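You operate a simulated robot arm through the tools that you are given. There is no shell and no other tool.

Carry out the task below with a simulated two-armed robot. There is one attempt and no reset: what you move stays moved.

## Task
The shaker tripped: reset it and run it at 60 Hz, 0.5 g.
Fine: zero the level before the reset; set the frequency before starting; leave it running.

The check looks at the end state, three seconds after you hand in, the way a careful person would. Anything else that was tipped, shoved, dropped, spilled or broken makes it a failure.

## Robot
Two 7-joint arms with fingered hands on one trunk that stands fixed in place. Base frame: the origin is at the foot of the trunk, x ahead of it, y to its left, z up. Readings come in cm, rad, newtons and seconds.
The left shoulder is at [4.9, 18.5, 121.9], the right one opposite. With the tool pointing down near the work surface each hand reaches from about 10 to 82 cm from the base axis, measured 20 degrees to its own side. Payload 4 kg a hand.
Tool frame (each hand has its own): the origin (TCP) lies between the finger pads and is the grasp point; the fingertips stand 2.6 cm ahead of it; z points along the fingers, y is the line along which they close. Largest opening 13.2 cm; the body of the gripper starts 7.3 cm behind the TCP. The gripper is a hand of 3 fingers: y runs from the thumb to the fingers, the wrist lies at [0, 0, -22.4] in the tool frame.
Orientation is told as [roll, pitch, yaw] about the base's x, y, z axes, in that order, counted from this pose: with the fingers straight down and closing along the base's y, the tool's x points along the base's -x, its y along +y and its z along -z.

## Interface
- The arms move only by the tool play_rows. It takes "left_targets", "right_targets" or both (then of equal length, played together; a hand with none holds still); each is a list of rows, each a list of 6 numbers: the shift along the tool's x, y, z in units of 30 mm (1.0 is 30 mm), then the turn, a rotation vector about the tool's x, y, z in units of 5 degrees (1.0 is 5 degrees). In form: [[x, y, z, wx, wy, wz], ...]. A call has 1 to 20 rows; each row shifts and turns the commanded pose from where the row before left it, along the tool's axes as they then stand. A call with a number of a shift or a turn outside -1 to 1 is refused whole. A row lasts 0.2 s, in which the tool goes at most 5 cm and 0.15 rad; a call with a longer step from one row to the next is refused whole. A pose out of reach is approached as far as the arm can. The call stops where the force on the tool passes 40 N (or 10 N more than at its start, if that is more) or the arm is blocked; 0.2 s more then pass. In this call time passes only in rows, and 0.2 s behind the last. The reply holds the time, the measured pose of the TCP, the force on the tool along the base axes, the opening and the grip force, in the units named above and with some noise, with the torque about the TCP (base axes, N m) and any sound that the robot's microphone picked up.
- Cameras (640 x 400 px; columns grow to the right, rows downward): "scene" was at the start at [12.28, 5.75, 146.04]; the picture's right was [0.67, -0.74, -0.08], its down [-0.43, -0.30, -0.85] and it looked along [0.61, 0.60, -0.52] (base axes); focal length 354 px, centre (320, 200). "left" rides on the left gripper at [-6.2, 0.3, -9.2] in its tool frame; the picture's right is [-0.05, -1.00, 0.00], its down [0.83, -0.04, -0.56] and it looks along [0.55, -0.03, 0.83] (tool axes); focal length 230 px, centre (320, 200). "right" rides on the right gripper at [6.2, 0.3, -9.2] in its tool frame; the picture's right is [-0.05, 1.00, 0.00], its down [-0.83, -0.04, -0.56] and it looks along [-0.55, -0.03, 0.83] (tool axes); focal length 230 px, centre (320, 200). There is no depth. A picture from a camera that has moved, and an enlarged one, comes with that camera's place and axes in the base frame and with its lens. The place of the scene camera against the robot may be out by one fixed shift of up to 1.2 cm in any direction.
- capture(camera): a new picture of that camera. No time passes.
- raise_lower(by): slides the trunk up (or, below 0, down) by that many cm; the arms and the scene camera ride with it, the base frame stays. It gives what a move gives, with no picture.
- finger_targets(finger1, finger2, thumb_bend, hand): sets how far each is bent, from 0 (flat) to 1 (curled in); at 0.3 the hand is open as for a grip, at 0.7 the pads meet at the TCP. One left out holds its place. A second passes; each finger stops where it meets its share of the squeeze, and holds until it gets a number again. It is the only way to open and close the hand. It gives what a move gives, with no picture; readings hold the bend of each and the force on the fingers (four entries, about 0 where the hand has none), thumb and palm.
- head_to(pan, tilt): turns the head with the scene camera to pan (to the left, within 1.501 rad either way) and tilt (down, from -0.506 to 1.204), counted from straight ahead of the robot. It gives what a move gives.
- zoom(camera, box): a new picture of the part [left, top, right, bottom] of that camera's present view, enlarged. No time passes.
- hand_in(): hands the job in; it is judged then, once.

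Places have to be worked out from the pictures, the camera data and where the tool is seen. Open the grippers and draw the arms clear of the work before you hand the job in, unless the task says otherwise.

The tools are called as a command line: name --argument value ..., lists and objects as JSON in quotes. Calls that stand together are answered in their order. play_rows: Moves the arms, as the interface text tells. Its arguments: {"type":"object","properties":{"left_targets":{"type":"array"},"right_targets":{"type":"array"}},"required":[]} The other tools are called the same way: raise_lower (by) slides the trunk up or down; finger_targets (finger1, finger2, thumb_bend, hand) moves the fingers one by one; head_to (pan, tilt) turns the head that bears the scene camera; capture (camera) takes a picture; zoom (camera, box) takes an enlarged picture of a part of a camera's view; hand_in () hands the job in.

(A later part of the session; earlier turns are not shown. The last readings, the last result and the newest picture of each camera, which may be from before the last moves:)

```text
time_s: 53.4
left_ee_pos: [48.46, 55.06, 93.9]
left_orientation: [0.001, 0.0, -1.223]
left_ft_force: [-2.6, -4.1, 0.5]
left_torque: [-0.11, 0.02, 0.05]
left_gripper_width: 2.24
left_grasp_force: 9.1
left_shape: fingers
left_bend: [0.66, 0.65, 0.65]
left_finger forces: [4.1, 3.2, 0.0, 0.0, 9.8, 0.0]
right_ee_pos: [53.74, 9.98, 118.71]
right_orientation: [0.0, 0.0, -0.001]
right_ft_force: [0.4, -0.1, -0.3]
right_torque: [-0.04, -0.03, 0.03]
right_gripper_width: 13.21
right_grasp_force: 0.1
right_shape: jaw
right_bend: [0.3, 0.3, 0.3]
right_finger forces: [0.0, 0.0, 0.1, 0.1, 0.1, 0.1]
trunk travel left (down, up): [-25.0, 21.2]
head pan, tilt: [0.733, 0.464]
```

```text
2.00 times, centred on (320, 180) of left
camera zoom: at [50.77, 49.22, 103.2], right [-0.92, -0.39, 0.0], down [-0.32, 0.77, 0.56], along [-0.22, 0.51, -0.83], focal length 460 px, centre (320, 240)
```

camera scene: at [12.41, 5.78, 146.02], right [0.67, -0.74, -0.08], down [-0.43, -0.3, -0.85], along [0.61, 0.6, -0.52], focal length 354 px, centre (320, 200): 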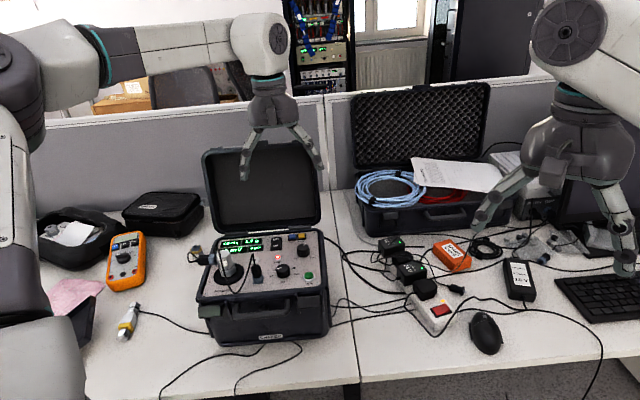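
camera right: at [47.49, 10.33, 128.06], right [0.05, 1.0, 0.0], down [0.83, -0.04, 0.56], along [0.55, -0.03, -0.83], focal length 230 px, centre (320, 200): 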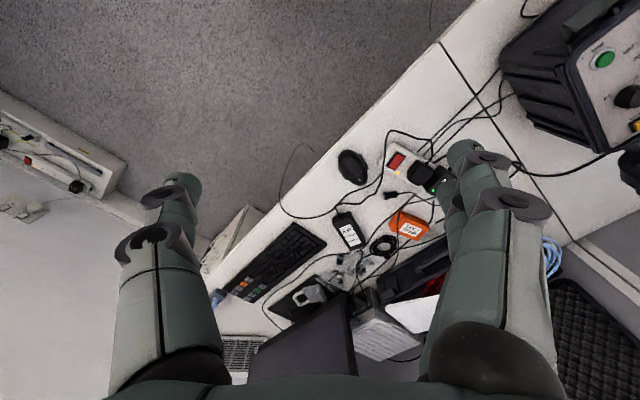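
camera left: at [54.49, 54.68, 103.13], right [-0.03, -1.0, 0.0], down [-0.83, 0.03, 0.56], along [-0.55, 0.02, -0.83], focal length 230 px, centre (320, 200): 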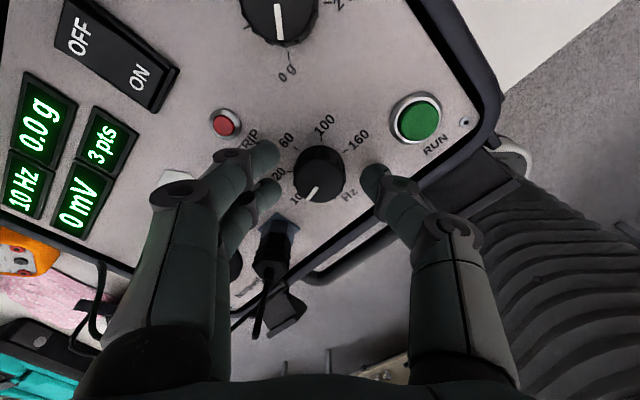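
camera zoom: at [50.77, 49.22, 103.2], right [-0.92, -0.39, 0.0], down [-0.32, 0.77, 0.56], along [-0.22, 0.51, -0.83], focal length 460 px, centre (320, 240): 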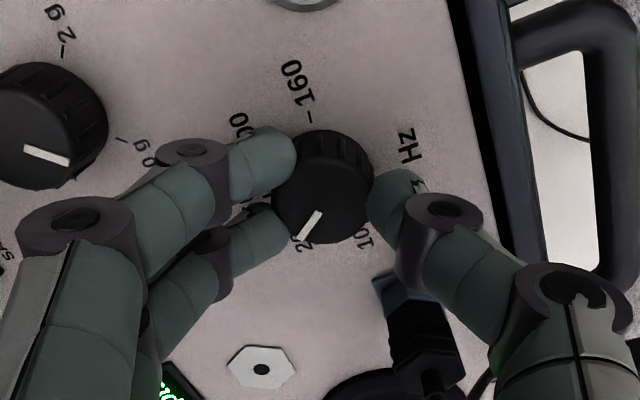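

Still 20 Hz and the thumb is nearing the connector, so I'll regrasp. I open to 0.56, turn the hand back 70° around the knob without touching it, and grip again.

finger_targets --hand "left" --finger1 0.56 --finger2 0.56 --thumb_bend 0.56

zoom --camera "left" --box '[200, 80, 440, 280]'

play_rows --left_targets '[[0, 0, -0.3, 0, 0, 0], [0, 0, -0.7, 0, 0, 0], [0, 0, -0.7, 0, 0, 0], [0, 0, 0, 0, 0, -1], [0, 0, 0, 0, 0, -1], [0, 0, 0, 0, 0, -1], [0, 0, 0, 0, 0, -1], [0, 0, 0, 0, 0, -1], [0, 0, 0, 0, 0, -1], [0, 0, 0, 0, 0, -1], [0, 0, 0, 0, 0, -1], [0, 0, 0, 0, 0, -1], [0, 0, 0, 0, 0, -1], [0, 0, 0, 0, 0, -1], [0, 0, 0, 0, 0, -1], [0, 0, 0, 0, 0, -1]]'

capture --camera "left"

zoom --camera "left" --box '[272, 120, 368, 180]'

```text
time_s: 54.4
left_ee_pos: [48.52, 55.09, 93.83]
left_orientation: [0.001, 0.0, -1.223]
left_ft_force: [0.1, -0.1, 0.7]
left_torque: [-0.03, -0.04, 0.02]
left_gripper_width: 4.71
left_grasp_force: 0.0
left_shape: fingers
left_bend: [0.56, 0.56, 0.56]
left_finger forces: [0.1, 0.0, 0.1, 0.1, 0.0, 0.0]
right_ee_pos: [53.71, 10.02, 118.82]
right_orientation: [0.001, -0.001, 0.0]
right_ft_force: [0.0, 0.0, 0.2]
right_torque: [-0.01, -0.02, -0.02]
right_gripper_width: 13.2
right_grasp_force: 0.1
right_shape: jaw
right_bend: [0.3, 0.3, 0.3]
right_finger forces: [0.1, 0.0, 0.0, 0.0, 0.0, 0.0]
trunk travel left (down, up): [-25.0, 21.2]
head pan, tilt: [0.733, 0.464]
```

```text
2.00 times, centred on (320, 180) of left
camera zoom: at [50.76, 49.27, 103.2], right [-0.92, -0.39, 0.0], down [-0.33, 0.77, 0.56], along [-0.22, 0.51, -0.83], focal length 460 px, centre (320, 240)
```

zoom: 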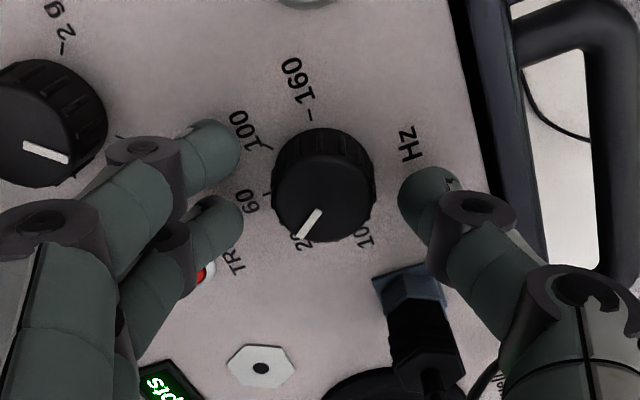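

```text
time_s: 57.8
left_ee_pos: [48.61, 54.92, 99.08]
left_orientation: [-0.001, 0.0, -0.087]
left_ft_force: [-1.3, -0.2, -0.3]
left_torque: [0.01, 0.02, 0.0]
left_gripper_width: 4.73
left_grasp_force: 0.1
left_shape: fingers
left_bend: [0.56, 0.56, 0.56]
left_finger forces: [0.0, 0.0, 0.0, 0.0, 0.1, 0.0]
right_ee_pos: [53.69, 10.08, 118.71]
right_orientation: [0.0, -0.002, 0.002]
right_ft_force: [-0.5, -0.3, 0.2]
right_torque: [0.0, 0.03, 0.0]
right_gripper_width: 13.17
right_grasp_force: 0.1
right_shape: jaw
right_bend: [0.3, 0.3, 0.3]
right_finger forces: [0.1, 0.0, 0.1, 0.1, 0.1, 0.0]
trunk travel left (down, up): [-25.0, 21.2]
head pan, tilt: [0.733, 0.464]
```

```text
taken
camera left: at [54.66, 54.6, 108.34], right [-0.03, -1.0, 0.0], down [-0.83, 0.03, 0.56], along [-0.56, 0.02, -0.83], focal length 230 px, centre (320, 200)
```

left: 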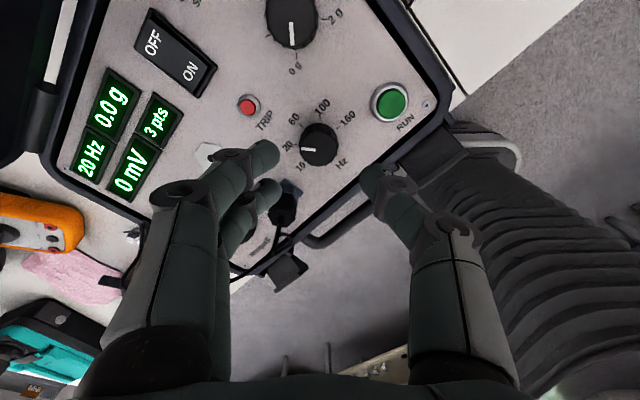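

```text
6.67 times, centred on (320, 150) of left
camera zoom: at [54.66, 54.6, 108.34], right [-0.03, -1.0, 0.0], down [-0.83, 0.03, 0.56], along [-0.56, 0.02, -0.83], focal length 1534 px, centre (320, 533)
```

zoom: 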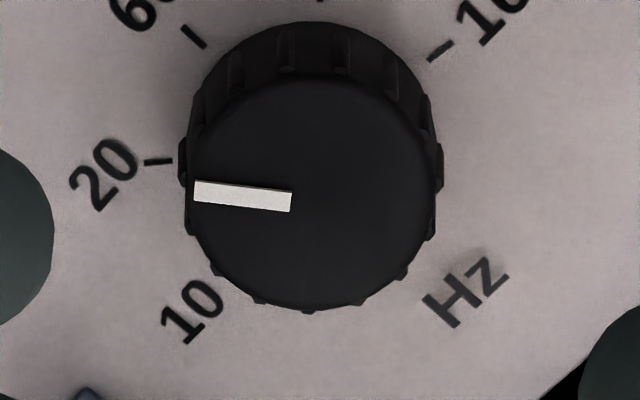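

The knob sits at 20 with the hand free and the tool is centred on it. I lower again, grip, and turn 50° clockwise to the 60 stop.

play_rows --left_targets '[[0, 0.02, 0.6, 0, 0, 0], [0, 0, 0.6, 0, 0, 0], [0, 0, 0.5, 0, 0, 0]]'

finger_targets --hand "left" --finger1 0.7 --finger2 0.7 --thumb_bend 0.7

play_rows --left_targets '[[0, 0, 0, 0, 0, 1], [0, 0, 0, 0, 0, 1], [0, 0, 0, 0, 0, 1], [0, 0, 0, 0, 0, 1], [0, 0, 0, 0, 0, 1], [0, 0, 0, 0, 0, 1], [0, 0, 0, 0, 0, 1], [0, 0, 0, 0, 0, 1]]'

zoom --camera "scene" --box '[190, 215, 340, 309]'

zoom --camera "left" --box '[200, 80, 440, 280]'

```text
time_s: 58.6
left_ee_pos: [48.45, 55.11, 93.86]
left_orientation: [0.0, 0.001, -0.088]
left_ft_force: [0.0, -0.3, 0.0]
left_torque: [-0.01, -0.01, -0.03]
left_gripper_width: 4.71
left_grasp_force: 0.0
left_shape: fingers
left_bend: [0.56, 0.56, 0.56]
left_finger forces: [0.0, 0.0, 0.1, 0.1, 0.1, 0.1]
right_ee_pos: [53.65, 10.03, 118.69]
right_orientation: [0.0, -0.001, 0.001]
right_ft_force: [-0.1, 0.3, -0.5]
right_torque: [0.01, -0.02, 0.0]
right_gripper_width: 13.17
right_grasp_force: 0.0
right_shape: jaw
right_bend: [0.3, 0.3, 0.3]
right_finger forces: [0.0, 0.0, 0.0, 0.1, 0.0, 0.0]
trunk travel left (down, up): [-25.0, 21.2]
head pan, tilt: [0.733, 0.464]
```

```text
time_s: 59.6
left_ee_pos: [48.5, 55.05, 93.97]
left_orientation: [0.001, 0.002, -0.088]
left_ft_force: [0.1, -2.6, -0.3]
left_torque: [-0.02, 0.01, 0.02]
left_gripper_width: 2.29
left_grasp_force: 7.7
left_shape: fingers
left_bend: [0.65, 0.65, 0.65]
left_finger forces: [3.1, 3.7, 0.0, 0.0, 9.4, 0.0]
right_ee_pos: [53.86, 10.11, 118.79]
right_orientation: [0.0, 0.0, -0.001]
right_ft_force: [-0.1, -0.7, 0.4]
right_torque: [0.0, -0.01, -0.01]
right_gripper_width: 13.21
right_grasp_force: 0.1
right_shape: jaw
right_bend: [0.3, 0.3, 0.3]
right_finger forces: [0.1, 0.0, 0.0, 0.0, 0.0, 0.1]
trunk travel left (down, up): [-25.0, 21.2]
head pan, tilt: [0.733, 0.464]
```

```text
time_s: 61.4
left_ee_pos: [48.61, 55.16, 94.0]
left_orientation: [0.0, -0.001, -0.786]
left_ft_force: [-0.3, -4.6, 0.6]
left_torque: [-0.09, 0.04, 0.01]
left_gripper_width: 2.33
left_grasp_force: 8.5
left_shape: fingers
left_bend: [0.66, 0.65, 0.65]
left_finger forces: [3.2, 2.9, 0.0, 0.0, 10.7, 0.0]
right_ee_pos: [53.68, 10.04, 118.79]
right_orientation: [0.0, 0.0, 0.0]
right_ft_force: [0.5, -0.1, 0.1]
right_torque: [-0.01, 0.02, -0.02]
right_gripper_width: 13.2
right_grasp_force: 0.1
right_shape: jaw
right_bend: [0.3, 0.3, 0.3]
right_finger forces: [0.0, 0.2, 0.0, 0.0, 0.0, 0.1]
trunk travel left (down, up): [-25.0, 21.2]
head pan, tilt: [0.733, 0.464]
```

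```text
4.26 times, centred on (265, 262) of scene
camera zoom: at [12.31, 5.72, 146.04], right [0.67, -0.74, -0.08], down [-0.43, -0.3, -0.85], along [0.61, 0.6, -0.52], focal length 1508 px, centre (554, -64)
```

zoom: 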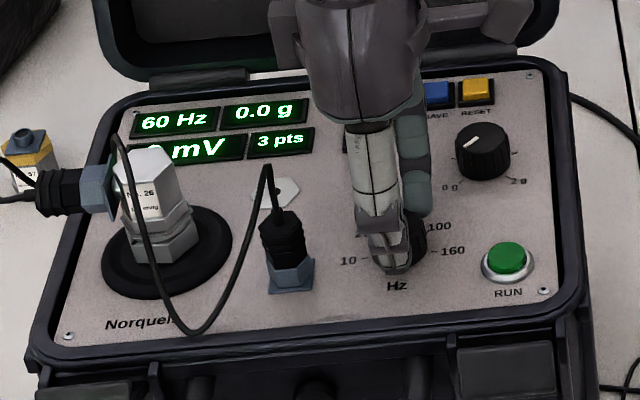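

```text
2.00 times, centred on (320, 180) of left
camera zoom: at [52.94, 50.85, 103.23], right [-0.67, -0.74, 0.0], down [-0.62, 0.56, 0.56], along [-0.41, 0.37, -0.83], focal length 460 px, centre (320, 240)
```

zoom: 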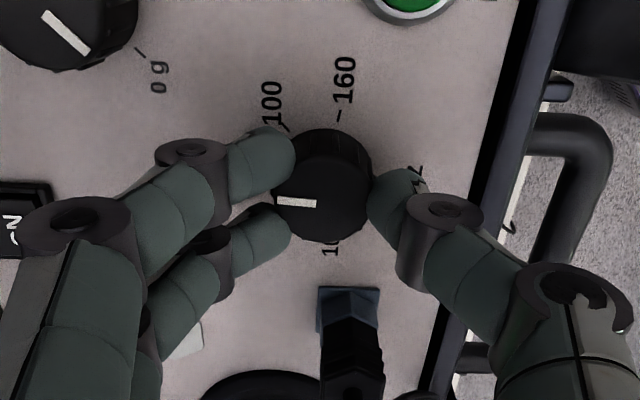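

Display reads 60 Hz and the pointer is on the 60 mark. I release and lift off, then check.

finger_targets --hand "left" --finger1 0.56 --finger2 0.56 --thumb_bend 0.56

play_rows --left_targets '[[0, 0, -0.4, 0, 0, 0], [0, 0, -0.8, 0, 0, 0], [0, 0, -0.9, 0, 0, 0], [0, 0, -0.9, 0, 0, 0], [0, 0, -0.7, 0, 0, 0]]'

finger_targets --hand "left" --finger1 1.0 --finger2 1.0 --thumb_bend 0.45

capture --camera "left"

zoom --camera "scene" --box '[190, 180, 340, 309]'

```text
time_s: 62.4
left_ee_pos: [48.42, 55.13, 94.03]
left_orientation: [0.0, 0.0, -0.786]
left_ft_force: [0.2, 0.9, 0.1]
left_torque: [-0.02, 0.01, 0.0]
left_gripper_width: 4.69
left_grasp_force: 0.1
left_shape: fingers
left_bend: [0.56, 0.56, 0.56]
left_finger forces: [0.1, 0.0, 0.0, 0.0, 0.0, 0.0]
right_ee_pos: [53.66, 9.98, 118.83]
right_orientation: [0.001, 0.0, 0.0]
right_ft_force: [-0.3, 0.5, 0.0]
right_torque: [-0.01, -0.01, -0.02]
right_gripper_width: 13.19
right_grasp_force: 0.0
right_shape: jaw
right_bend: [0.3, 0.3, 0.3]
right_finger forces: [0.0, 0.1, 0.0, 0.2, 0.0, 0.0]
trunk travel left (down, up): [-25.0, 21.2]
head pan, tilt: [0.733, 0.464]
```

```text
time_s: 63.6
left_ee_pos: [48.45, 55.24, 104.98]
left_orientation: [0.0, 0.001, -0.786]
left_ft_force: [0.6, -0.3, 0.1]
left_torque: [0.03, -0.02, 0.02]
left_gripper_width: 4.74
left_grasp_force: 0.1
left_shape: fingers
left_bend: [0.56, 0.56, 0.56]
left_finger forces: [0.1, 0.0, 0.0, 0.1, 0.0, 0.0]
right_ee_pos: [53.64, 10.03, 118.76]
right_orientation: [-0.001, 0.0, 0.0]
right_ft_force: [1.0, 1.2, 0.5]
right_torque: [-0.01, -0.02, 0.01]
right_gripper_width: 13.19
right_grasp_force: 0.0
right_shape: jaw
right_bend: [0.3, 0.3, 0.3]
right_finger forces: [0.0, 0.0, 0.0, 0.0, 0.1, 0.0]
trunk travel left (down, up): [-25.0, 21.2]
head pan, tilt: [0.733, 0.464]
```

```text
time_s: 64.6
left_ee_pos: [48.48, 55.25, 104.96]
left_orientation: [-0.001, -0.001, -0.786]
left_ft_force: [-0.8, -0.1, -0.5]
left_torque: [-0.03, 0.0, -0.03]
left_gripper_width: 4.76
left_grasp_force: 0.0
left_shape: fingers
left_bend: [1.0, 1.0, 0.45]
left_finger forces: [0.1, 0.0, 0.0, 0.0, 0.0, 0.1]
right_ee_pos: [53.78, 10.15, 118.76]
right_orientation: [0.001, 0.0, 0.001]
right_ft_force: [-0.1, 0.5, 0.2]
right_torque: [0.03, 0.02, 0.0]
right_gripper_width: 13.2
right_grasp_force: 0.0
right_shape: jaw
right_bend: [0.3, 0.3, 0.3]
right_finger forces: [0.0, 0.0, 0.0, 0.0, 0.1, 0.0]
trunk travel left (down, up): [-25.0, 21.2]
head pan, tilt: [0.733, 0.464]
```

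```text
taken
camera left: at [52.94, 50.94, 114.19], right [-0.67, -0.74, 0.0], down [-0.62, 0.56, 0.56], along [-0.41, 0.37, -0.83], focal length 230 px, centre (320, 200)
```

left: 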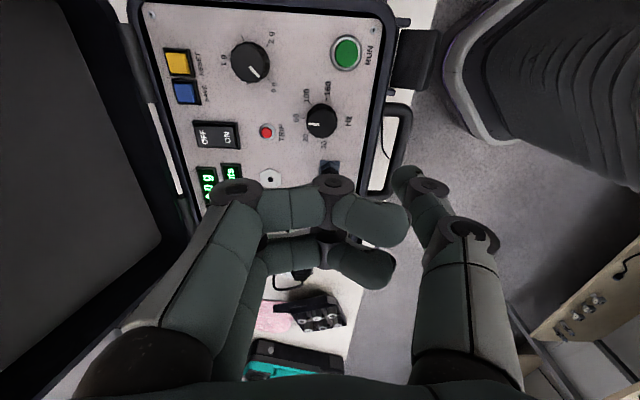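

```text
3.10 times, centred on (265, 244) of scene
camera zoom: at [12.28, 5.75, 146.04], right [0.67, -0.74, -0.08], down [-0.43, -0.3, -0.85], along [0.61, 0.6, -0.52], focal length 1099 px, centre (490, 62)
```

zoom: 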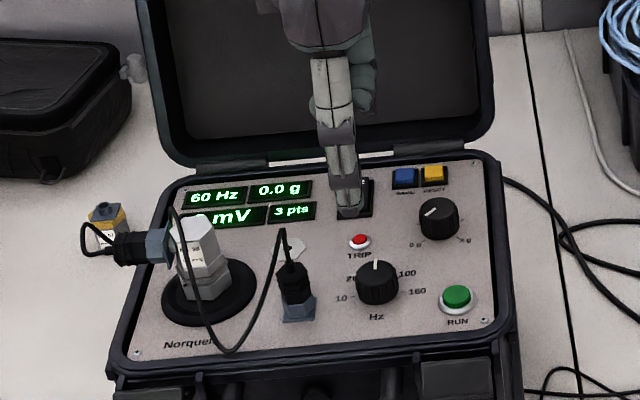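

Frequency is set: 60 Hz on the display, pointer on 60, TRIP out. With the thumb-only shape again, I shift so the thumb tip is over RUN (r≈1.0, u≈71.8) and lower to about z 98.

play_rows --left_targets '[[-0.925, 0.625, 0, 0, 0, 0], [-0.925, 0.625, 0, 0, 0, 0], [0, 0, 0.8, 0, 0, 0], [0, 0, 0.8, 0, 0, 0], [0, 0, 0.7, 0, 0, 0]]'

capture --camera "left"

zoom --camera "left" --box '[300, 60, 480, 230]'

zoom --camera "scene" --box '[230, 215, 350, 300]'

```text
time_s: 65.8
left_ee_pos: [55.3, 54.0, 98.08]
left_orientation: [0.002, -0.002, -0.787]
left_ft_force: [0.0, 0.4, -0.9]
left_torque: [0.01, 0.01, 0.01]
left_gripper_width: 4.77
left_grasp_force: 0.0
left_shape: fingers
left_bend: [1.0, 1.0, 0.45]
left_finger forces: [0.0, 0.0, 0.0, 0.0, 0.0, 0.1]
right_ee_pos: [53.91, 10.04, 118.77]
right_orientation: [0.0, 0.001, 0.0]
right_ft_force: [0.3, -0.4, 0.3]
right_torque: [-0.03, -0.03, -0.02]
right_gripper_width: 13.2
right_grasp_force: 0.2
right_shape: jaw
right_bend: [0.3, 0.3, 0.3]
right_finger forces: [0.0, 0.0, 0.0, 0.1, 0.1, 0.0]
trunk travel left (down, up): [-25.0, 21.2]
head pan, tilt: [0.733, 0.464]
```

```text
taken
camera left: at [59.75, 49.69, 107.36], right [-0.67, -0.74, 0.0], down [-0.62, 0.56, 0.56], along [-0.41, 0.37, -0.83], focal length 230 px, centre (320, 200)
```

left: 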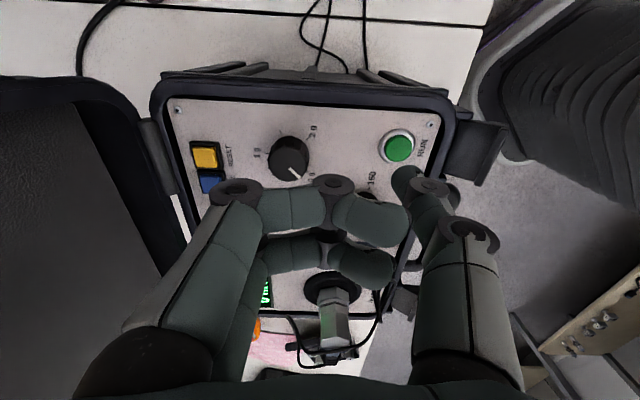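

```text
2.35 times, centred on (390, 145) of left
camera zoom: at [59.75, 49.69, 107.36], right [-0.67, -0.74, 0.0], down [-0.62, 0.56, 0.56], along [-0.41, 0.37, -0.83], focal length 541 px, centre (155, 329)
```

zoom: 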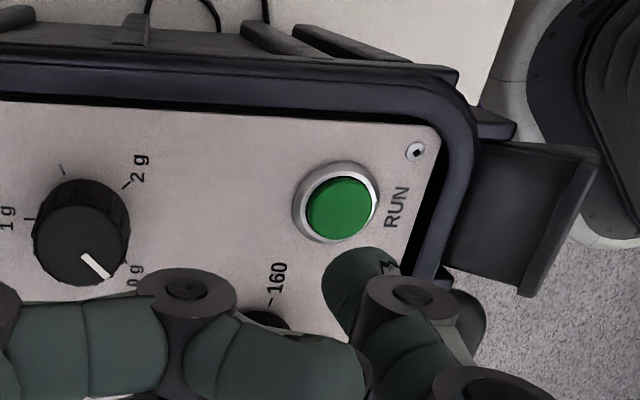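

```text
4.71 times, centred on (290, 258) of scene
camera zoom: at [12.35, 5.78, 146.03], right [0.67, -0.74, -0.08], down [-0.43, -0.3, -0.85], along [0.61, 0.6, -0.52], focal length 1668 px, centre (461, -71)
```

zoom: 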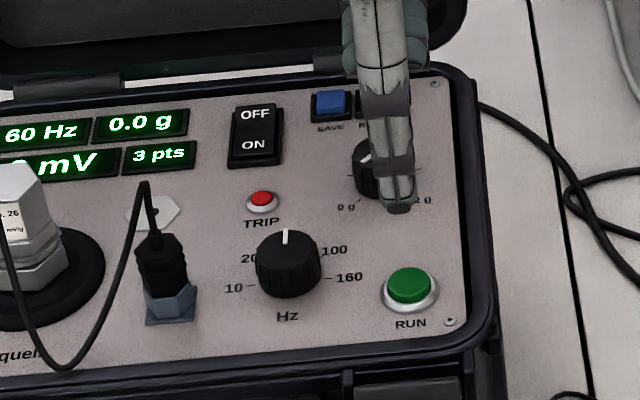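

RUN lies roughly 0.5 cm sideways and 5.7 cm forward of the TCP. I shift to put the thumb tip over its middle and lower to z≈95.2.

play_rows --left_targets '[[-0.117, -0.2, 0.3, 0, 0, 0], [0, 0, 0.35, 0, 0, 0], [0, 0, 0.3, 0, 0, 0]]'

zoom --camera "left" --box '[300, 60, 480, 230]'

zoom --camera "scene" --box '[230, 215, 350, 300]'

```text
time_s: 66.6
left_ee_pos: [55.06, 53.08, 95.17]
left_orientation: [-0.001, 0.001, -0.784]
left_ft_force: [-0.1, 0.4, 0.1]
left_torque: [0.01, -0.03, -0.04]
left_gripper_width: 4.74
left_grasp_force: 0.0
left_shape: fingers
left_bend: [1.0, 1.0, 0.45]
left_finger forces: [0.0, 0.1, 0.1, 0.1, 0.0, 0.1]
right_ee_pos: [53.74, 10.08, 118.74]
right_orientation: [-0.002, -0.001, -0.001]
right_ft_force: [0.1, 0.6, 0.7]
right_torque: [-0.01, 0.0, 0.01]
right_gripper_width: 13.18
right_grasp_force: 0.0
right_shape: jaw
right_bend: [0.3, 0.3, 0.3]
right_finger forces: [0.0, 0.1, 0.1, 0.0, 0.0, 0.1]
trunk travel left (down, up): [-25.0, 21.2]
head pan, tilt: [0.733, 0.464]
```

```text
2.35 times, centred on (390, 145) of left
camera zoom: at [59.48, 48.86, 104.55], right [-0.67, -0.74, 0.0], down [-0.62, 0.56, 0.56], along [-0.41, 0.37, -0.83], focal length 541 px, centre (155, 329)
```

zoom: 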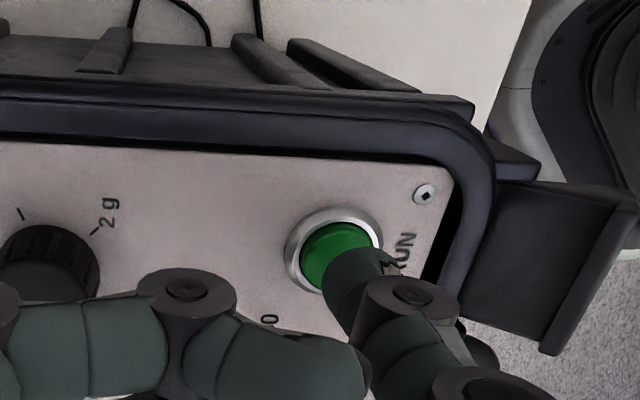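

```text
4.71 times, centred on (290, 258) of scene
camera zoom: at [12.28, 5.76, 146.04], right [0.67, -0.74, -0.08], down [-0.43, -0.3, -0.85], along [0.61, 0.6, -0.52], focal length 1668 px, centre (461, -71)
```

zoom: 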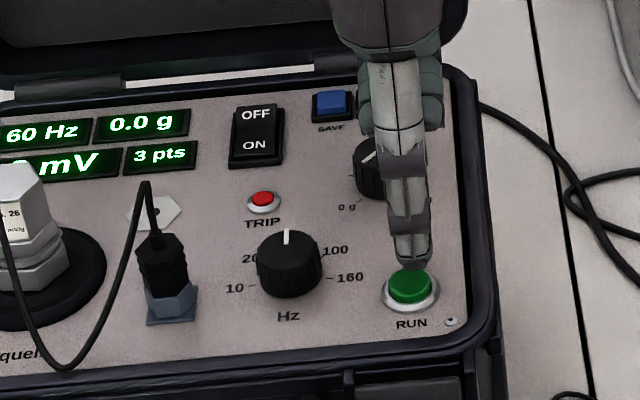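

The thumb tip is lined up with the green cap. I lower in small steps toward contact.

play_rows --left_targets '[[0, 0, 0.08, 0, 0, 0], [0, 0, 0.08, 0, 0, 0], [0, 0, 0.08, 0, 0, 0]]'

zoom --camera "left" --box '[300, 60, 480, 230]'

zoom --camera "scene" --box '[230, 215, 350, 300]'

```text
time_s: 67.4
left_ee_pos: [54.99, 53.19, 94.56]
left_orientation: [0.001, 0.0, -0.786]
left_ft_force: [-0.2, 0.7, -1.0]
left_torque: [0.01, -0.03, 0.02]
left_gripper_width: 4.76
left_grasp_force: 0.1
left_shape: fingers
left_bend: [1.0, 1.0, 0.45]
left_finger forces: [0.0, 0.0, 0.0, 0.0, 0.0, 0.1]
right_ee_pos: [53.86, 10.11, 118.8]
right_orientation: [0.0, 0.001, 0.0]
right_ft_force: [-0.2, 0.0, 0.0]
right_torque: [-0.03, -0.01, 0.01]
right_gripper_width: 13.16
right_grasp_force: 0.1
right_shape: jaw
right_bend: [0.3, 0.3, 0.3]
right_finger forces: [0.0, 0.0, 0.0, 0.0, 0.0, 0.0]
trunk travel left (down, up): [-25.0, 21.2]
head pan, tilt: [0.733, 0.464]
```

```text
2.35 times, centred on (390, 145) of left
camera zoom: at [59.42, 48.95, 103.88], right [-0.67, -0.74, 0.0], down [-0.62, 0.56, 0.56], along [-0.41, 0.37, -0.83], focal length 541 px, centre (155, 329)
```

zoom: 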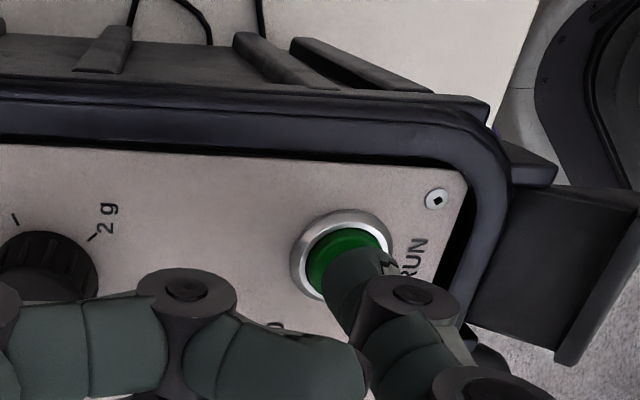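

```text
4.71 times, centred on (290, 258) of scene
camera zoom: at [12.3, 5.76, 146.04], right [0.67, -0.74, -0.08], down [-0.43, -0.3, -0.85], along [0.61, 0.6, -0.52], focal length 1668 px, centre (461, -71)
```

zoom: 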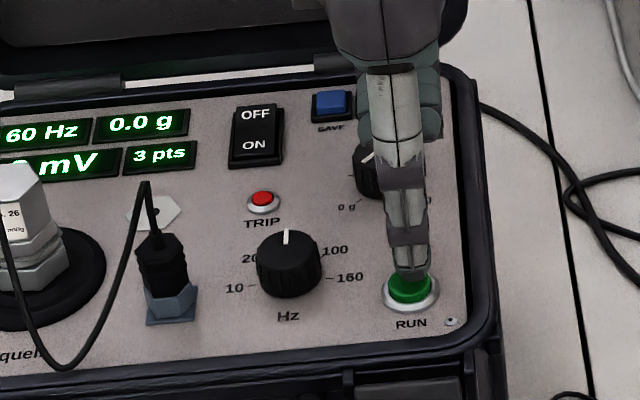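

Almost touching. I continue in 1.5–2 mm steps, listening for the click.

play_rows --left_targets '[[0, 0, 0.06, 0, 0, 0], [0, 0, 0.06, 0, 0, 0]]'

```text
time_s: 68.0
left_ee_pos: [54.9, 53.13, 94.2]
left_orientation: [0.0, 0.0, -0.785]
left_ft_force: [-0.2, -0.1, 0.2]
left_torque: [-0.01, 0.01, -0.03]
left_gripper_width: 4.75
left_grasp_force: 0.0
left_shape: fingers
left_bend: [1.0, 1.0, 0.45]
left_finger forces: [0.0, 0.0, 0.0, 0.0, 0.0, 0.1]
right_ee_pos: [53.74, 10.13, 118.78]
right_orientation: [0.0, -0.002, 0.0]
right_ft_force: [-0.5, 0.7, -0.5]
right_torque: [-0.03, -0.02, 0.06]
right_gripper_width: 13.18
right_grasp_force: 0.1
right_shape: jaw
right_bend: [0.3, 0.3, 0.3]
right_finger forces: [0.0, 0.0, 0.0, 0.0, 0.1, 0.1]
trunk travel left (down, up): [-25.0, 21.2]
head pan, tilt: [0.733, 0.464]
```

No contact yet at z 94.2. I keep going down gently.

play_rows --left_targets '[[0, 0, 0.05, 0, 0, 0], [0, 0, 0.05, 0, 0, 0]]'

zoom --camera "left" --box '[300, 60, 480, 230]'

zoom --camera "scene" --box '[230, 215, 350, 300]'

```text
time_s: 68.6
left_ee_pos: [54.92, 53.13, 94.02]
left_orientation: [-0.002, 0.0, -0.785]
left_ft_force: [-0.7, 0.0, 3.0]
left_torque: [-0.1, 0.13, -0.06]
left_gripper_width: 4.74
left_grasp_force: 1.1
left_shape: fingers
left_bend: [1.0, 1.0, 0.45]
left_finger forces: [0.1, 0.0, 0.1, 0.1, 2.5, 0.0]
right_ee_pos: [53.69, 9.97, 118.78]
right_orientation: [0.0, -0.001, 0.002]
right_ft_force: [0.8, 0.6, 1.0]
right_torque: [0.01, -0.01, 0.01]
right_gripper_width: 13.21
right_grasp_force: 0.0
right_shape: jaw
right_bend: [0.3, 0.3, 0.3]
right_finger forces: [0.0, 0.1, 0.1, 0.0, 0.1, 0.1]
trunk travel left (down, up): [-25.0, 21.2]
head pan, tilt: [0.733, 0.464]
heard: click
```

```text
2.35 times, centred on (390, 145) of left
camera zoom: at [59.44, 48.83, 103.26], right [-0.67, -0.74, 0.0], down [-0.62, 0.56, 0.55], along [-0.41, 0.37, -0.83], focal length 541 px, centre (155, 329)
```

zoom: 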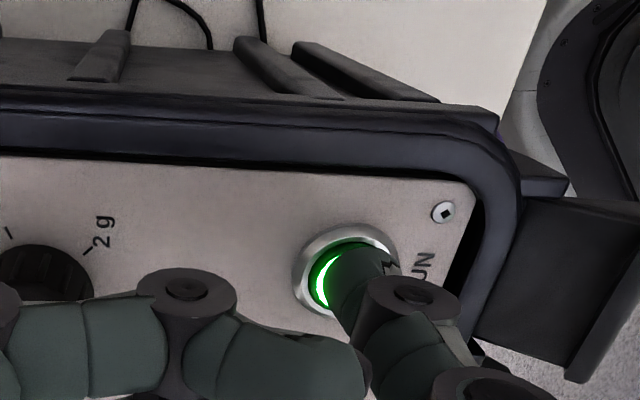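

```text
4.71 times, centred on (290, 258) of scene
camera zoom: at [12.25, 5.74, 146.05], right [0.67, -0.74, -0.08], down [-0.43, -0.3, -0.85], along [0.61, 0.6, -0.52], focal length 1668 px, centre (461, -71)
```

zoom: 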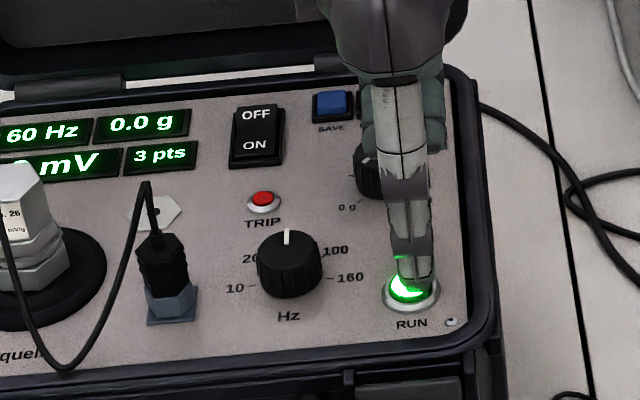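

A click, and the RUN button is lit. I lift straight off it.

play_rows --left_targets '[[0, 0, -0.2, 0, 0, 0], [0, 0, -0.5, 0, 0, 0], [0, 0, -0.8, 0, 0, 0], [0, 0, -0.8, 0, 0, 0], [0, 0, -0.8, 0, 0, 0], [0, 0, -0.6, 0, 0, 0]]'

zoom --camera "scene" --box '[190, 215, 340, 309]'

capture --camera "left"

```text
time_s: 70.0
left_ee_pos: [55.29, 53.17, 104.98]
left_orientation: [-0.001, 0.001, -0.786]
left_ft_force: [-0.5, -0.4, -0.4]
left_torque: [0.0, 0.01, 0.0]
left_gripper_width: 4.73
left_grasp_force: 0.1
left_shape: fingers
left_bend: [1.0, 1.0, 0.45]
left_finger forces: [0.0, 0.0, 0.0, 0.1, 0.0, 0.0]
right_ee_pos: [53.71, 10.13, 118.75]
right_orientation: [-0.001, 0.0, 0.0]
right_ft_force: [0.0, 0.8, 0.4]
right_torque: [0.04, 0.04, 0.0]
right_gripper_width: 13.15
right_grasp_force: 0.0
right_shape: jaw
right_bend: [0.3, 0.3, 0.3]
right_finger forces: [0.0, 0.0, 0.1, 0.0, 0.0, 0.0]
trunk travel left (down, up): [-25.0, 21.2]
head pan, tilt: [0.733, 0.464]
```

```text
4.26 times, centred on (265, 262) of scene
camera zoom: at [12.26, 5.73, 146.04], right [0.67, -0.74, -0.08], down [-0.43, -0.3, -0.85], along [0.61, 0.6, -0.52], focal length 1508 px, centre (554, -64)
```

zoom: 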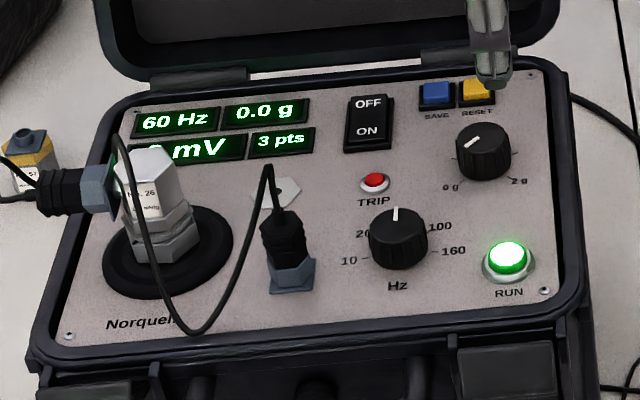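

```text
taken
camera left: at [59.69, 48.91, 114.33], right [-0.67, -0.74, 0.0], down [-0.62, 0.56, 0.56], along [-0.41, 0.37, -0.83], focal length 230 px, centre (320, 200)
```

left: 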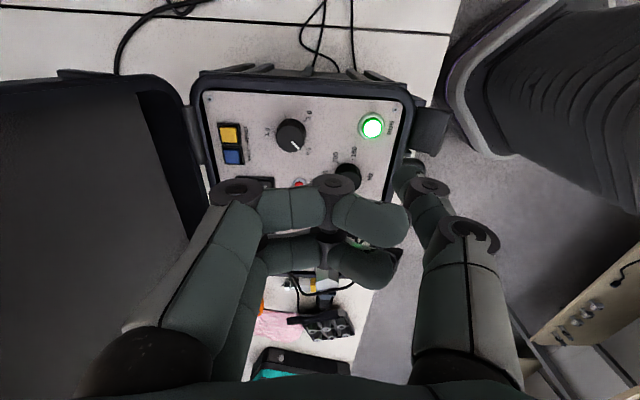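

It's running: RUN lit, 60 Hz, 0.0 g, TRIP out. Now I move back above the level knob, set the grip shape, and yaw to about +30° for the clockwise turn to 0.5 g.

play_rows --left_targets '[[0.193, 0.523, 0, 0, 0, 0], [0.193, 0.523, 0, 0, 0, 0], [0, 0, 0, 0, 0, -1], [0, 0, 0, 0, 0, -1], [0, 0, 0, 0, 0, -1], [0, 0, 0, 0, 0, -1], [0, 0, 0, 0, 0, -1], [0, 0, 0, 0, 0, -1], [0, 0, 0, 0, 0, -1], [0, 0, 0, 0, 0, -1], [0, 0, 0, 0, 0, -1], [0, 0, 0, 0, 0, -1], [0, 0, 0, 0, 0, -1], [0, 0, 0, 0, 0, -1], [0, 0, 0, 0, 0, -1], [0, 0, 0, 0, 0, -1], [0, 0, 0, 0, 0, -1]]'

finger_targets --hand "left" --finger1 0.56 --finger2 0.56 --thumb_bend 0.56

zoom --camera "left" --box '[272, 90, 368, 150]'

capture --camera "left"

```text
time_s: 73.6
left_ee_pos: [56.17, 56.26, 105.06]
left_orientation: [0.0, 0.0, 0.527]
left_ft_force: [0.4, 0.1, -0.3]
left_torque: [-0.01, -0.05, 0.01]
left_gripper_width: 4.77
left_grasp_force: 0.1
left_shape: fingers
left_bend: [1.0, 1.0, 0.45]
left_finger forces: [0.0, 0.0, 0.0, 0.0, 0.0, 0.0]
right_ee_pos: [53.63, 10.15, 118.78]
right_orientation: [0.0, 0.0, 0.0]
right_ft_force: [-0.4, 0.4, 0.0]
right_torque: [0.0, 0.01, 0.0]
right_gripper_width: 13.2
right_grasp_force: 0.2
right_shape: jaw
right_bend: [0.3, 0.3, 0.3]
right_finger forces: [0.2, 0.0, 0.1, 0.0, 0.1, 0.0]
trunk travel left (down, up): [-25.0, 21.2]
head pan, tilt: [0.733, 0.464]
```

```text
time_s: 74.6
left_ee_pos: [56.36, 56.18, 105.06]
left_orientation: [0.002, 0.0, 0.523]
left_ft_force: [-0.3, 0.5, 0.7]
left_torque: [-0.01, 0.01, 0.0]
left_gripper_width: 4.77
left_grasp_force: 0.1
left_shape: fingers
left_bend: [0.56, 0.56, 0.56]
left_finger forces: [0.1, 0.0, 0.0, 0.0, 0.0, 0.1]
right_ee_pos: [53.73, 10.05, 118.73]
right_orientation: [0.001, 0.001, 0.001]
right_ft_force: [0.5, -0.1, 0.0]
right_torque: [-0.01, 0.0, 0.0]
right_gripper_width: 13.18
right_grasp_force: 0.1
right_shape: jaw
right_bend: [0.3, 0.3, 0.3]
right_finger forces: [0.0, 0.0, 0.0, 0.1, 0.0, 0.0]
trunk travel left (down, up): [-25.0, 21.2]
head pan, tilt: [0.733, 0.464]
```

```text
6.67 times, centred on (320, 120) of left
camera zoom: at [61.31, 59.45, 114.3], right [0.55, -0.84, 0.0], down [-0.7, -0.45, 0.56], along [-0.47, -0.3, -0.83], focal length 1534 px, centre (320, 733)
```

zoom: 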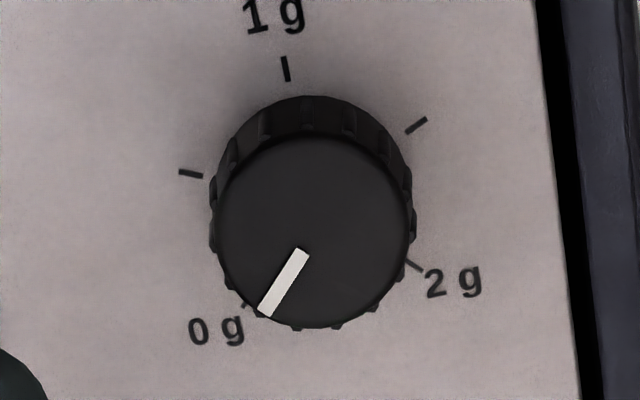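

```text
taken
camera left: at [61.31, 59.45, 114.3], right [0.55, -0.84, 0.0], down [-0.7, -0.45, 0.56], along [-0.47, -0.3, -0.83], focal length 230 px, centre (320, 200)
```

left: 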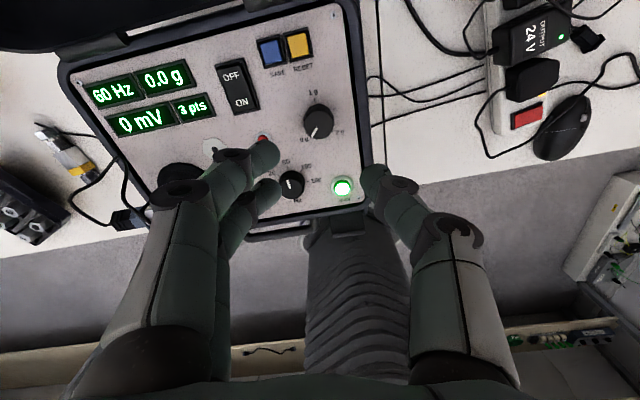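

The knob is centred within 0.1 cm. At this yaw the thumb would come near the case rim, so I turn to yaw ≈0° first, narrow the fingers a little, and descend to z≈94.

finger_targets --hand "left" --finger1 0.575 --finger2 0.575 --thumb_bend 0.575

play_rows --left_targets '[[0, 0.03, 0, 0, 0, 1], [0, 0, 0, 0, 0, 1], [0, 0, 0, 0, 0, 1], [0, 0, 0, 0, 0, 1], [0, 0, 0, 0, 0, 1], [0, 0, 0, 0, 0, 1], [0, 0, 0.8, 0, 0, 0], [0, 0, 0.8, 0, 0, 0], [0, 0, 0.6, 0, 0, 0]]'

capture --camera "left"

zoom --camera "left" --box '[272, 120, 368, 180]'

```text
time_s: 75.6
left_ee_pos: [56.34, 56.34, 105.1]
left_orientation: [-0.001, -0.001, 0.524]
left_ft_force: [-0.4, -0.1, 0.2]
left_torque: [0.03, 0.01, 0.02]
left_gripper_width: 4.51
left_grasp_force: 0.1
left_shape: fingers
left_bend: [0.57, 0.57, 0.57]
left_finger forces: [0.0, 0.0, 0.0, 0.1, 0.0, 0.0]
right_ee_pos: [53.73, 10.17, 118.77]
right_orientation: [0.0, -0.002, 0.001]
right_ft_force: [-0.2, -1.0, 0.8]
right_torque: [0.02, 0.01, -0.01]
right_gripper_width: 13.2
right_grasp_force: 0.0
right_shape: jaw
right_bend: [0.3, 0.3, 0.3]
right_finger forces: [0.0, 0.0, 0.0, 0.0, 0.0, 0.1]
trunk travel left (down, up): [-25.0, 21.2]
head pan, tilt: [0.733, 0.464]
```

```text
time_s: 77.6
left_ee_pos: [56.19, 56.13, 98.36]
left_orientation: [0.0, -0.002, 0.0]
left_ft_force: [-0.6, 0.4, 0.0]
left_torque: [-0.03, -0.02, 0.01]
left_gripper_width: 4.53
left_grasp_force: 0.0
left_shape: fingers
left_bend: [0.57, 0.57, 0.57]
left_finger forces: [0.0, 0.0, 0.0, 0.0, 0.0, 0.0]
right_ee_pos: [53.8, 10.03, 118.77]
right_orientation: [0.0, -0.001, 0.0]
right_ft_force: [0.7, -0.5, -0.1]
right_torque: [0.01, -0.05, 0.05]
right_gripper_width: 13.17
right_grasp_force: 0.0
right_shape: jaw
right_bend: [0.3, 0.3, 0.3]
right_finger forces: [0.0, 0.0, 0.0, 0.0, 0.0, 0.1]
trunk travel left (down, up): [-25.0, 21.2]
head pan, tilt: [0.733, 0.464]
```

```text
taken
camera left: at [62.25, 56.41, 107.66], right [0.05, -1.0, 0.0], down [-0.83, -0.04, 0.56], along [-0.55, -0.03, -0.83], focal length 230 px, centre (320, 200)
```

left: 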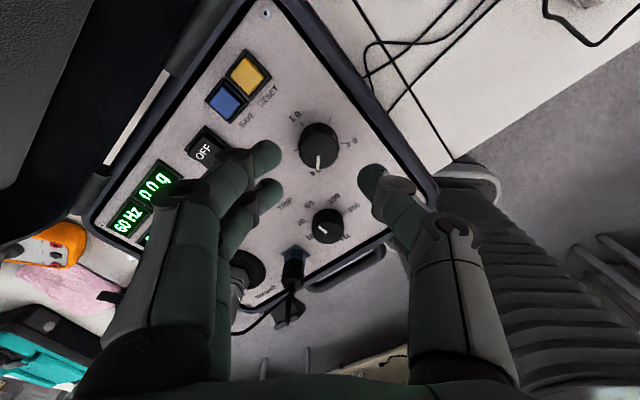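

```text
6.67 times, centred on (320, 150) of left
camera zoom: at [62.25, 56.41, 107.66], right [0.05, -1.0, 0.0], down [-0.83, -0.04, 0.56], along [-0.55, -0.03, -0.83], focal length 1534 px, centre (320, 533)
```

zoom: 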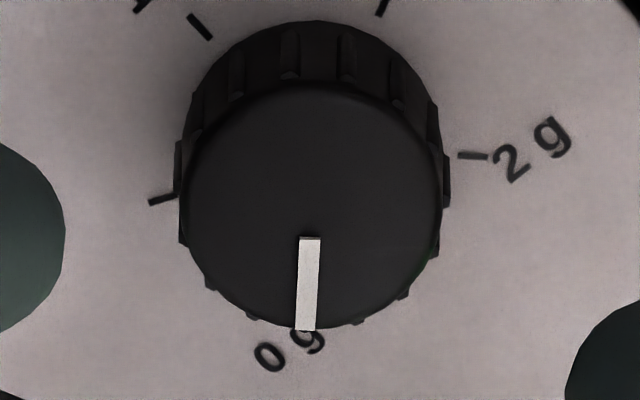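

Alignment is within 0.1 cm; I apply that small correction, descend to z≈94 and grip.

play_rows --left_targets '[[-0.03, 0.03, 0.5, 0, 0, 0], [0, 0, 0.5, 0, 0, 0], [0, 0, 0.46, 0, 0, 0]]'

capture --camera "left"

zoom --camera "scene" --box '[230, 215, 350, 300]'

```text
time_s: 78.4
left_ee_pos: [56.29, 56.41, 94.24]
left_orientation: [0.001, 0.0, 0.0]
left_ft_force: [0.2, -0.4, -0.2]
left_torque: [0.03, 0.0, 0.0]
left_gripper_width: 4.52
left_grasp_force: 0.0
left_shape: fingers
left_bend: [0.57, 0.57, 0.57]
left_finger forces: [0.1, 0.0, 0.0, 0.1, 0.0, 0.0]
right_ee_pos: [53.7, 10.11, 118.76]
right_orientation: [0.0, 0.0, -0.001]
right_ft_force: [0.0, -0.5, -0.1]
right_torque: [-0.01, -0.02, -0.05]
right_gripper_width: 13.21
right_grasp_force: 0.1
right_shape: jaw
right_bend: [0.3, 0.3, 0.3]
right_finger forces: [0.0, 0.2, 0.0, 0.0, 0.0, 0.0]
trunk travel left (down, up): [-25.0, 21.2]
head pan, tilt: [0.733, 0.464]
```

```text
taken
camera left: at [62.36, 56.58, 103.46], right [0.05, -1.0, 0.0], down [-0.83, -0.04, 0.56], along [-0.56, -0.03, -0.83], focal length 230 px, centre (320, 200)
```

left: 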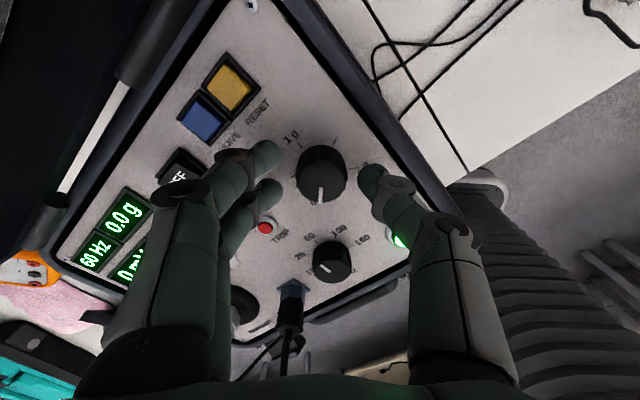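

```text
4.71 times, centred on (290, 258) of scene
camera zoom: at [12.3, 5.77, 146.04], right [0.67, -0.74, -0.08], down [-0.43, -0.3, -0.85], along [0.61, 0.6, -0.52], focal length 1668 px, centre (461, -71)
```

zoom: 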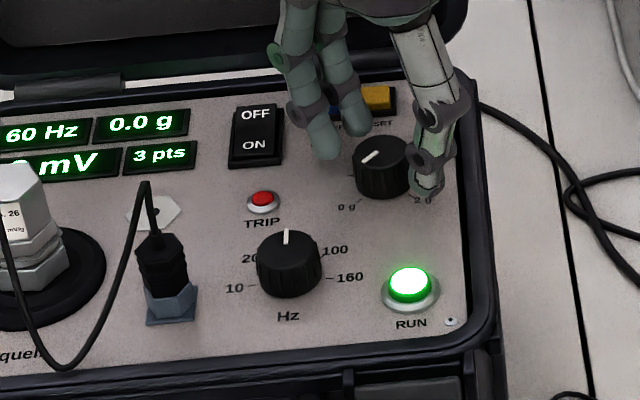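

The fingers straddle the level knob cleanly. I grip and turn 30° clockwise, checking the reading.

finger_targets --hand "left" --finger1 0.7 --finger2 0.7 --thumb_bend 0.7

play_rows --left_targets '[[0, 0, 0, 0, 0, 1], [0, 0, 0, 0, 0, 1], [0, 0, 0, 0, 0, 1], [0, 0, 0, 0, 0, 1], [0, 0, 0, 0, 0, 1], [0, 0, 0, 0, 0, 1]]'

zoom --camera "scene" --box '[190, 215, 340, 309]'

zoom --camera "left" --box '[200, 80, 440, 280]'

```text
time_s: 79.4
left_ee_pos: [56.39, 56.3, 94.25]
left_orientation: [0.001, 0.002, 0.0]
left_ft_force: [-0.7, -3.5, -0.9]
left_torque: [-0.04, 0.01, 0.03]
left_gripper_width: 2.18
left_grasp_force: 8.1
left_shape: fingers
left_bend: [0.66, 0.64, 0.65]
left_finger forces: [2.7, 3.9, 0.0, 0.0, 9.3, 0.0]
right_ee_pos: [53.81, 10.12, 118.7]
right_orientation: [0.0, 0.0, 0.0]
right_ft_force: [0.4, 0.0, 0.2]
right_torque: [-0.02, -0.01, 0.01]
right_gripper_width: 13.18
right_grasp_force: 0.0
right_shape: jaw
right_bend: [0.3, 0.3, 0.3]
right_finger forces: [0.0, 0.0, 0.0, 0.0, 0.1, 0.1]
trunk travel left (down, up): [-25.0, 21.2]
head pan, tilt: [0.733, 0.464]
```

```text
time_s: 80.8
left_ee_pos: [56.33, 56.37, 94.29]
left_orientation: [0.001, 0.0, -0.525]
left_ft_force: [-1.2, -5.8, 0.3]
left_torque: [-0.13, 0.04, 0.04]
left_gripper_width: 2.21
left_grasp_force: 8.7
left_shape: fingers
left_bend: [0.66, 0.65, 0.65]
left_finger forces: [2.8, 3.3, 0.1, 0.0, 11.1, 0.1]
right_ee_pos: [53.61, 10.05, 118.7]
right_orientation: [0.001, 0.0, -0.001]
right_ft_force: [1.0, -0.5, -0.8]
right_torque: [-0.03, -0.01, 0.03]
right_gripper_width: 13.16
right_grasp_force: 0.1
right_shape: jaw
right_bend: [0.3, 0.3, 0.3]
right_finger forces: [0.0, 0.0, 0.0, 0.0, 0.0, 0.0]
trunk travel left (down, up): [-25.0, 21.2]
head pan, tilt: [0.733, 0.464]
```

```text
4.26 times, centred on (265, 262) of scene
camera zoom: at [12.28, 5.68, 146.04], right [0.67, -0.74, -0.08], down [-0.43, -0.3, -0.85], along [0.61, 0.6, -0.52], focal length 1508 px, centre (554, -64)
```

zoom: 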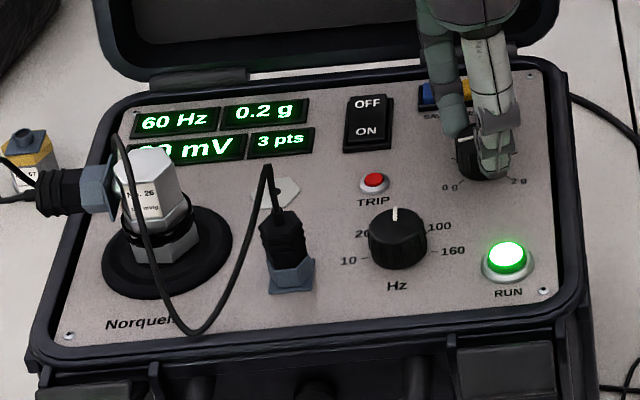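

```text
2.00 times, centred on (320, 180) of left
camera zoom: at [61.72, 53.39, 103.43], right [-0.46, -0.89, 0.0], down [-0.74, 0.38, 0.56], along [-0.49, 0.25, -0.83], focal length 460 px, centre (320, 240)
```

zoom: 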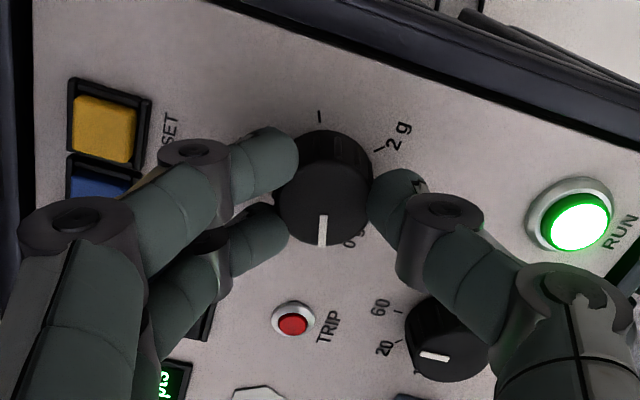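

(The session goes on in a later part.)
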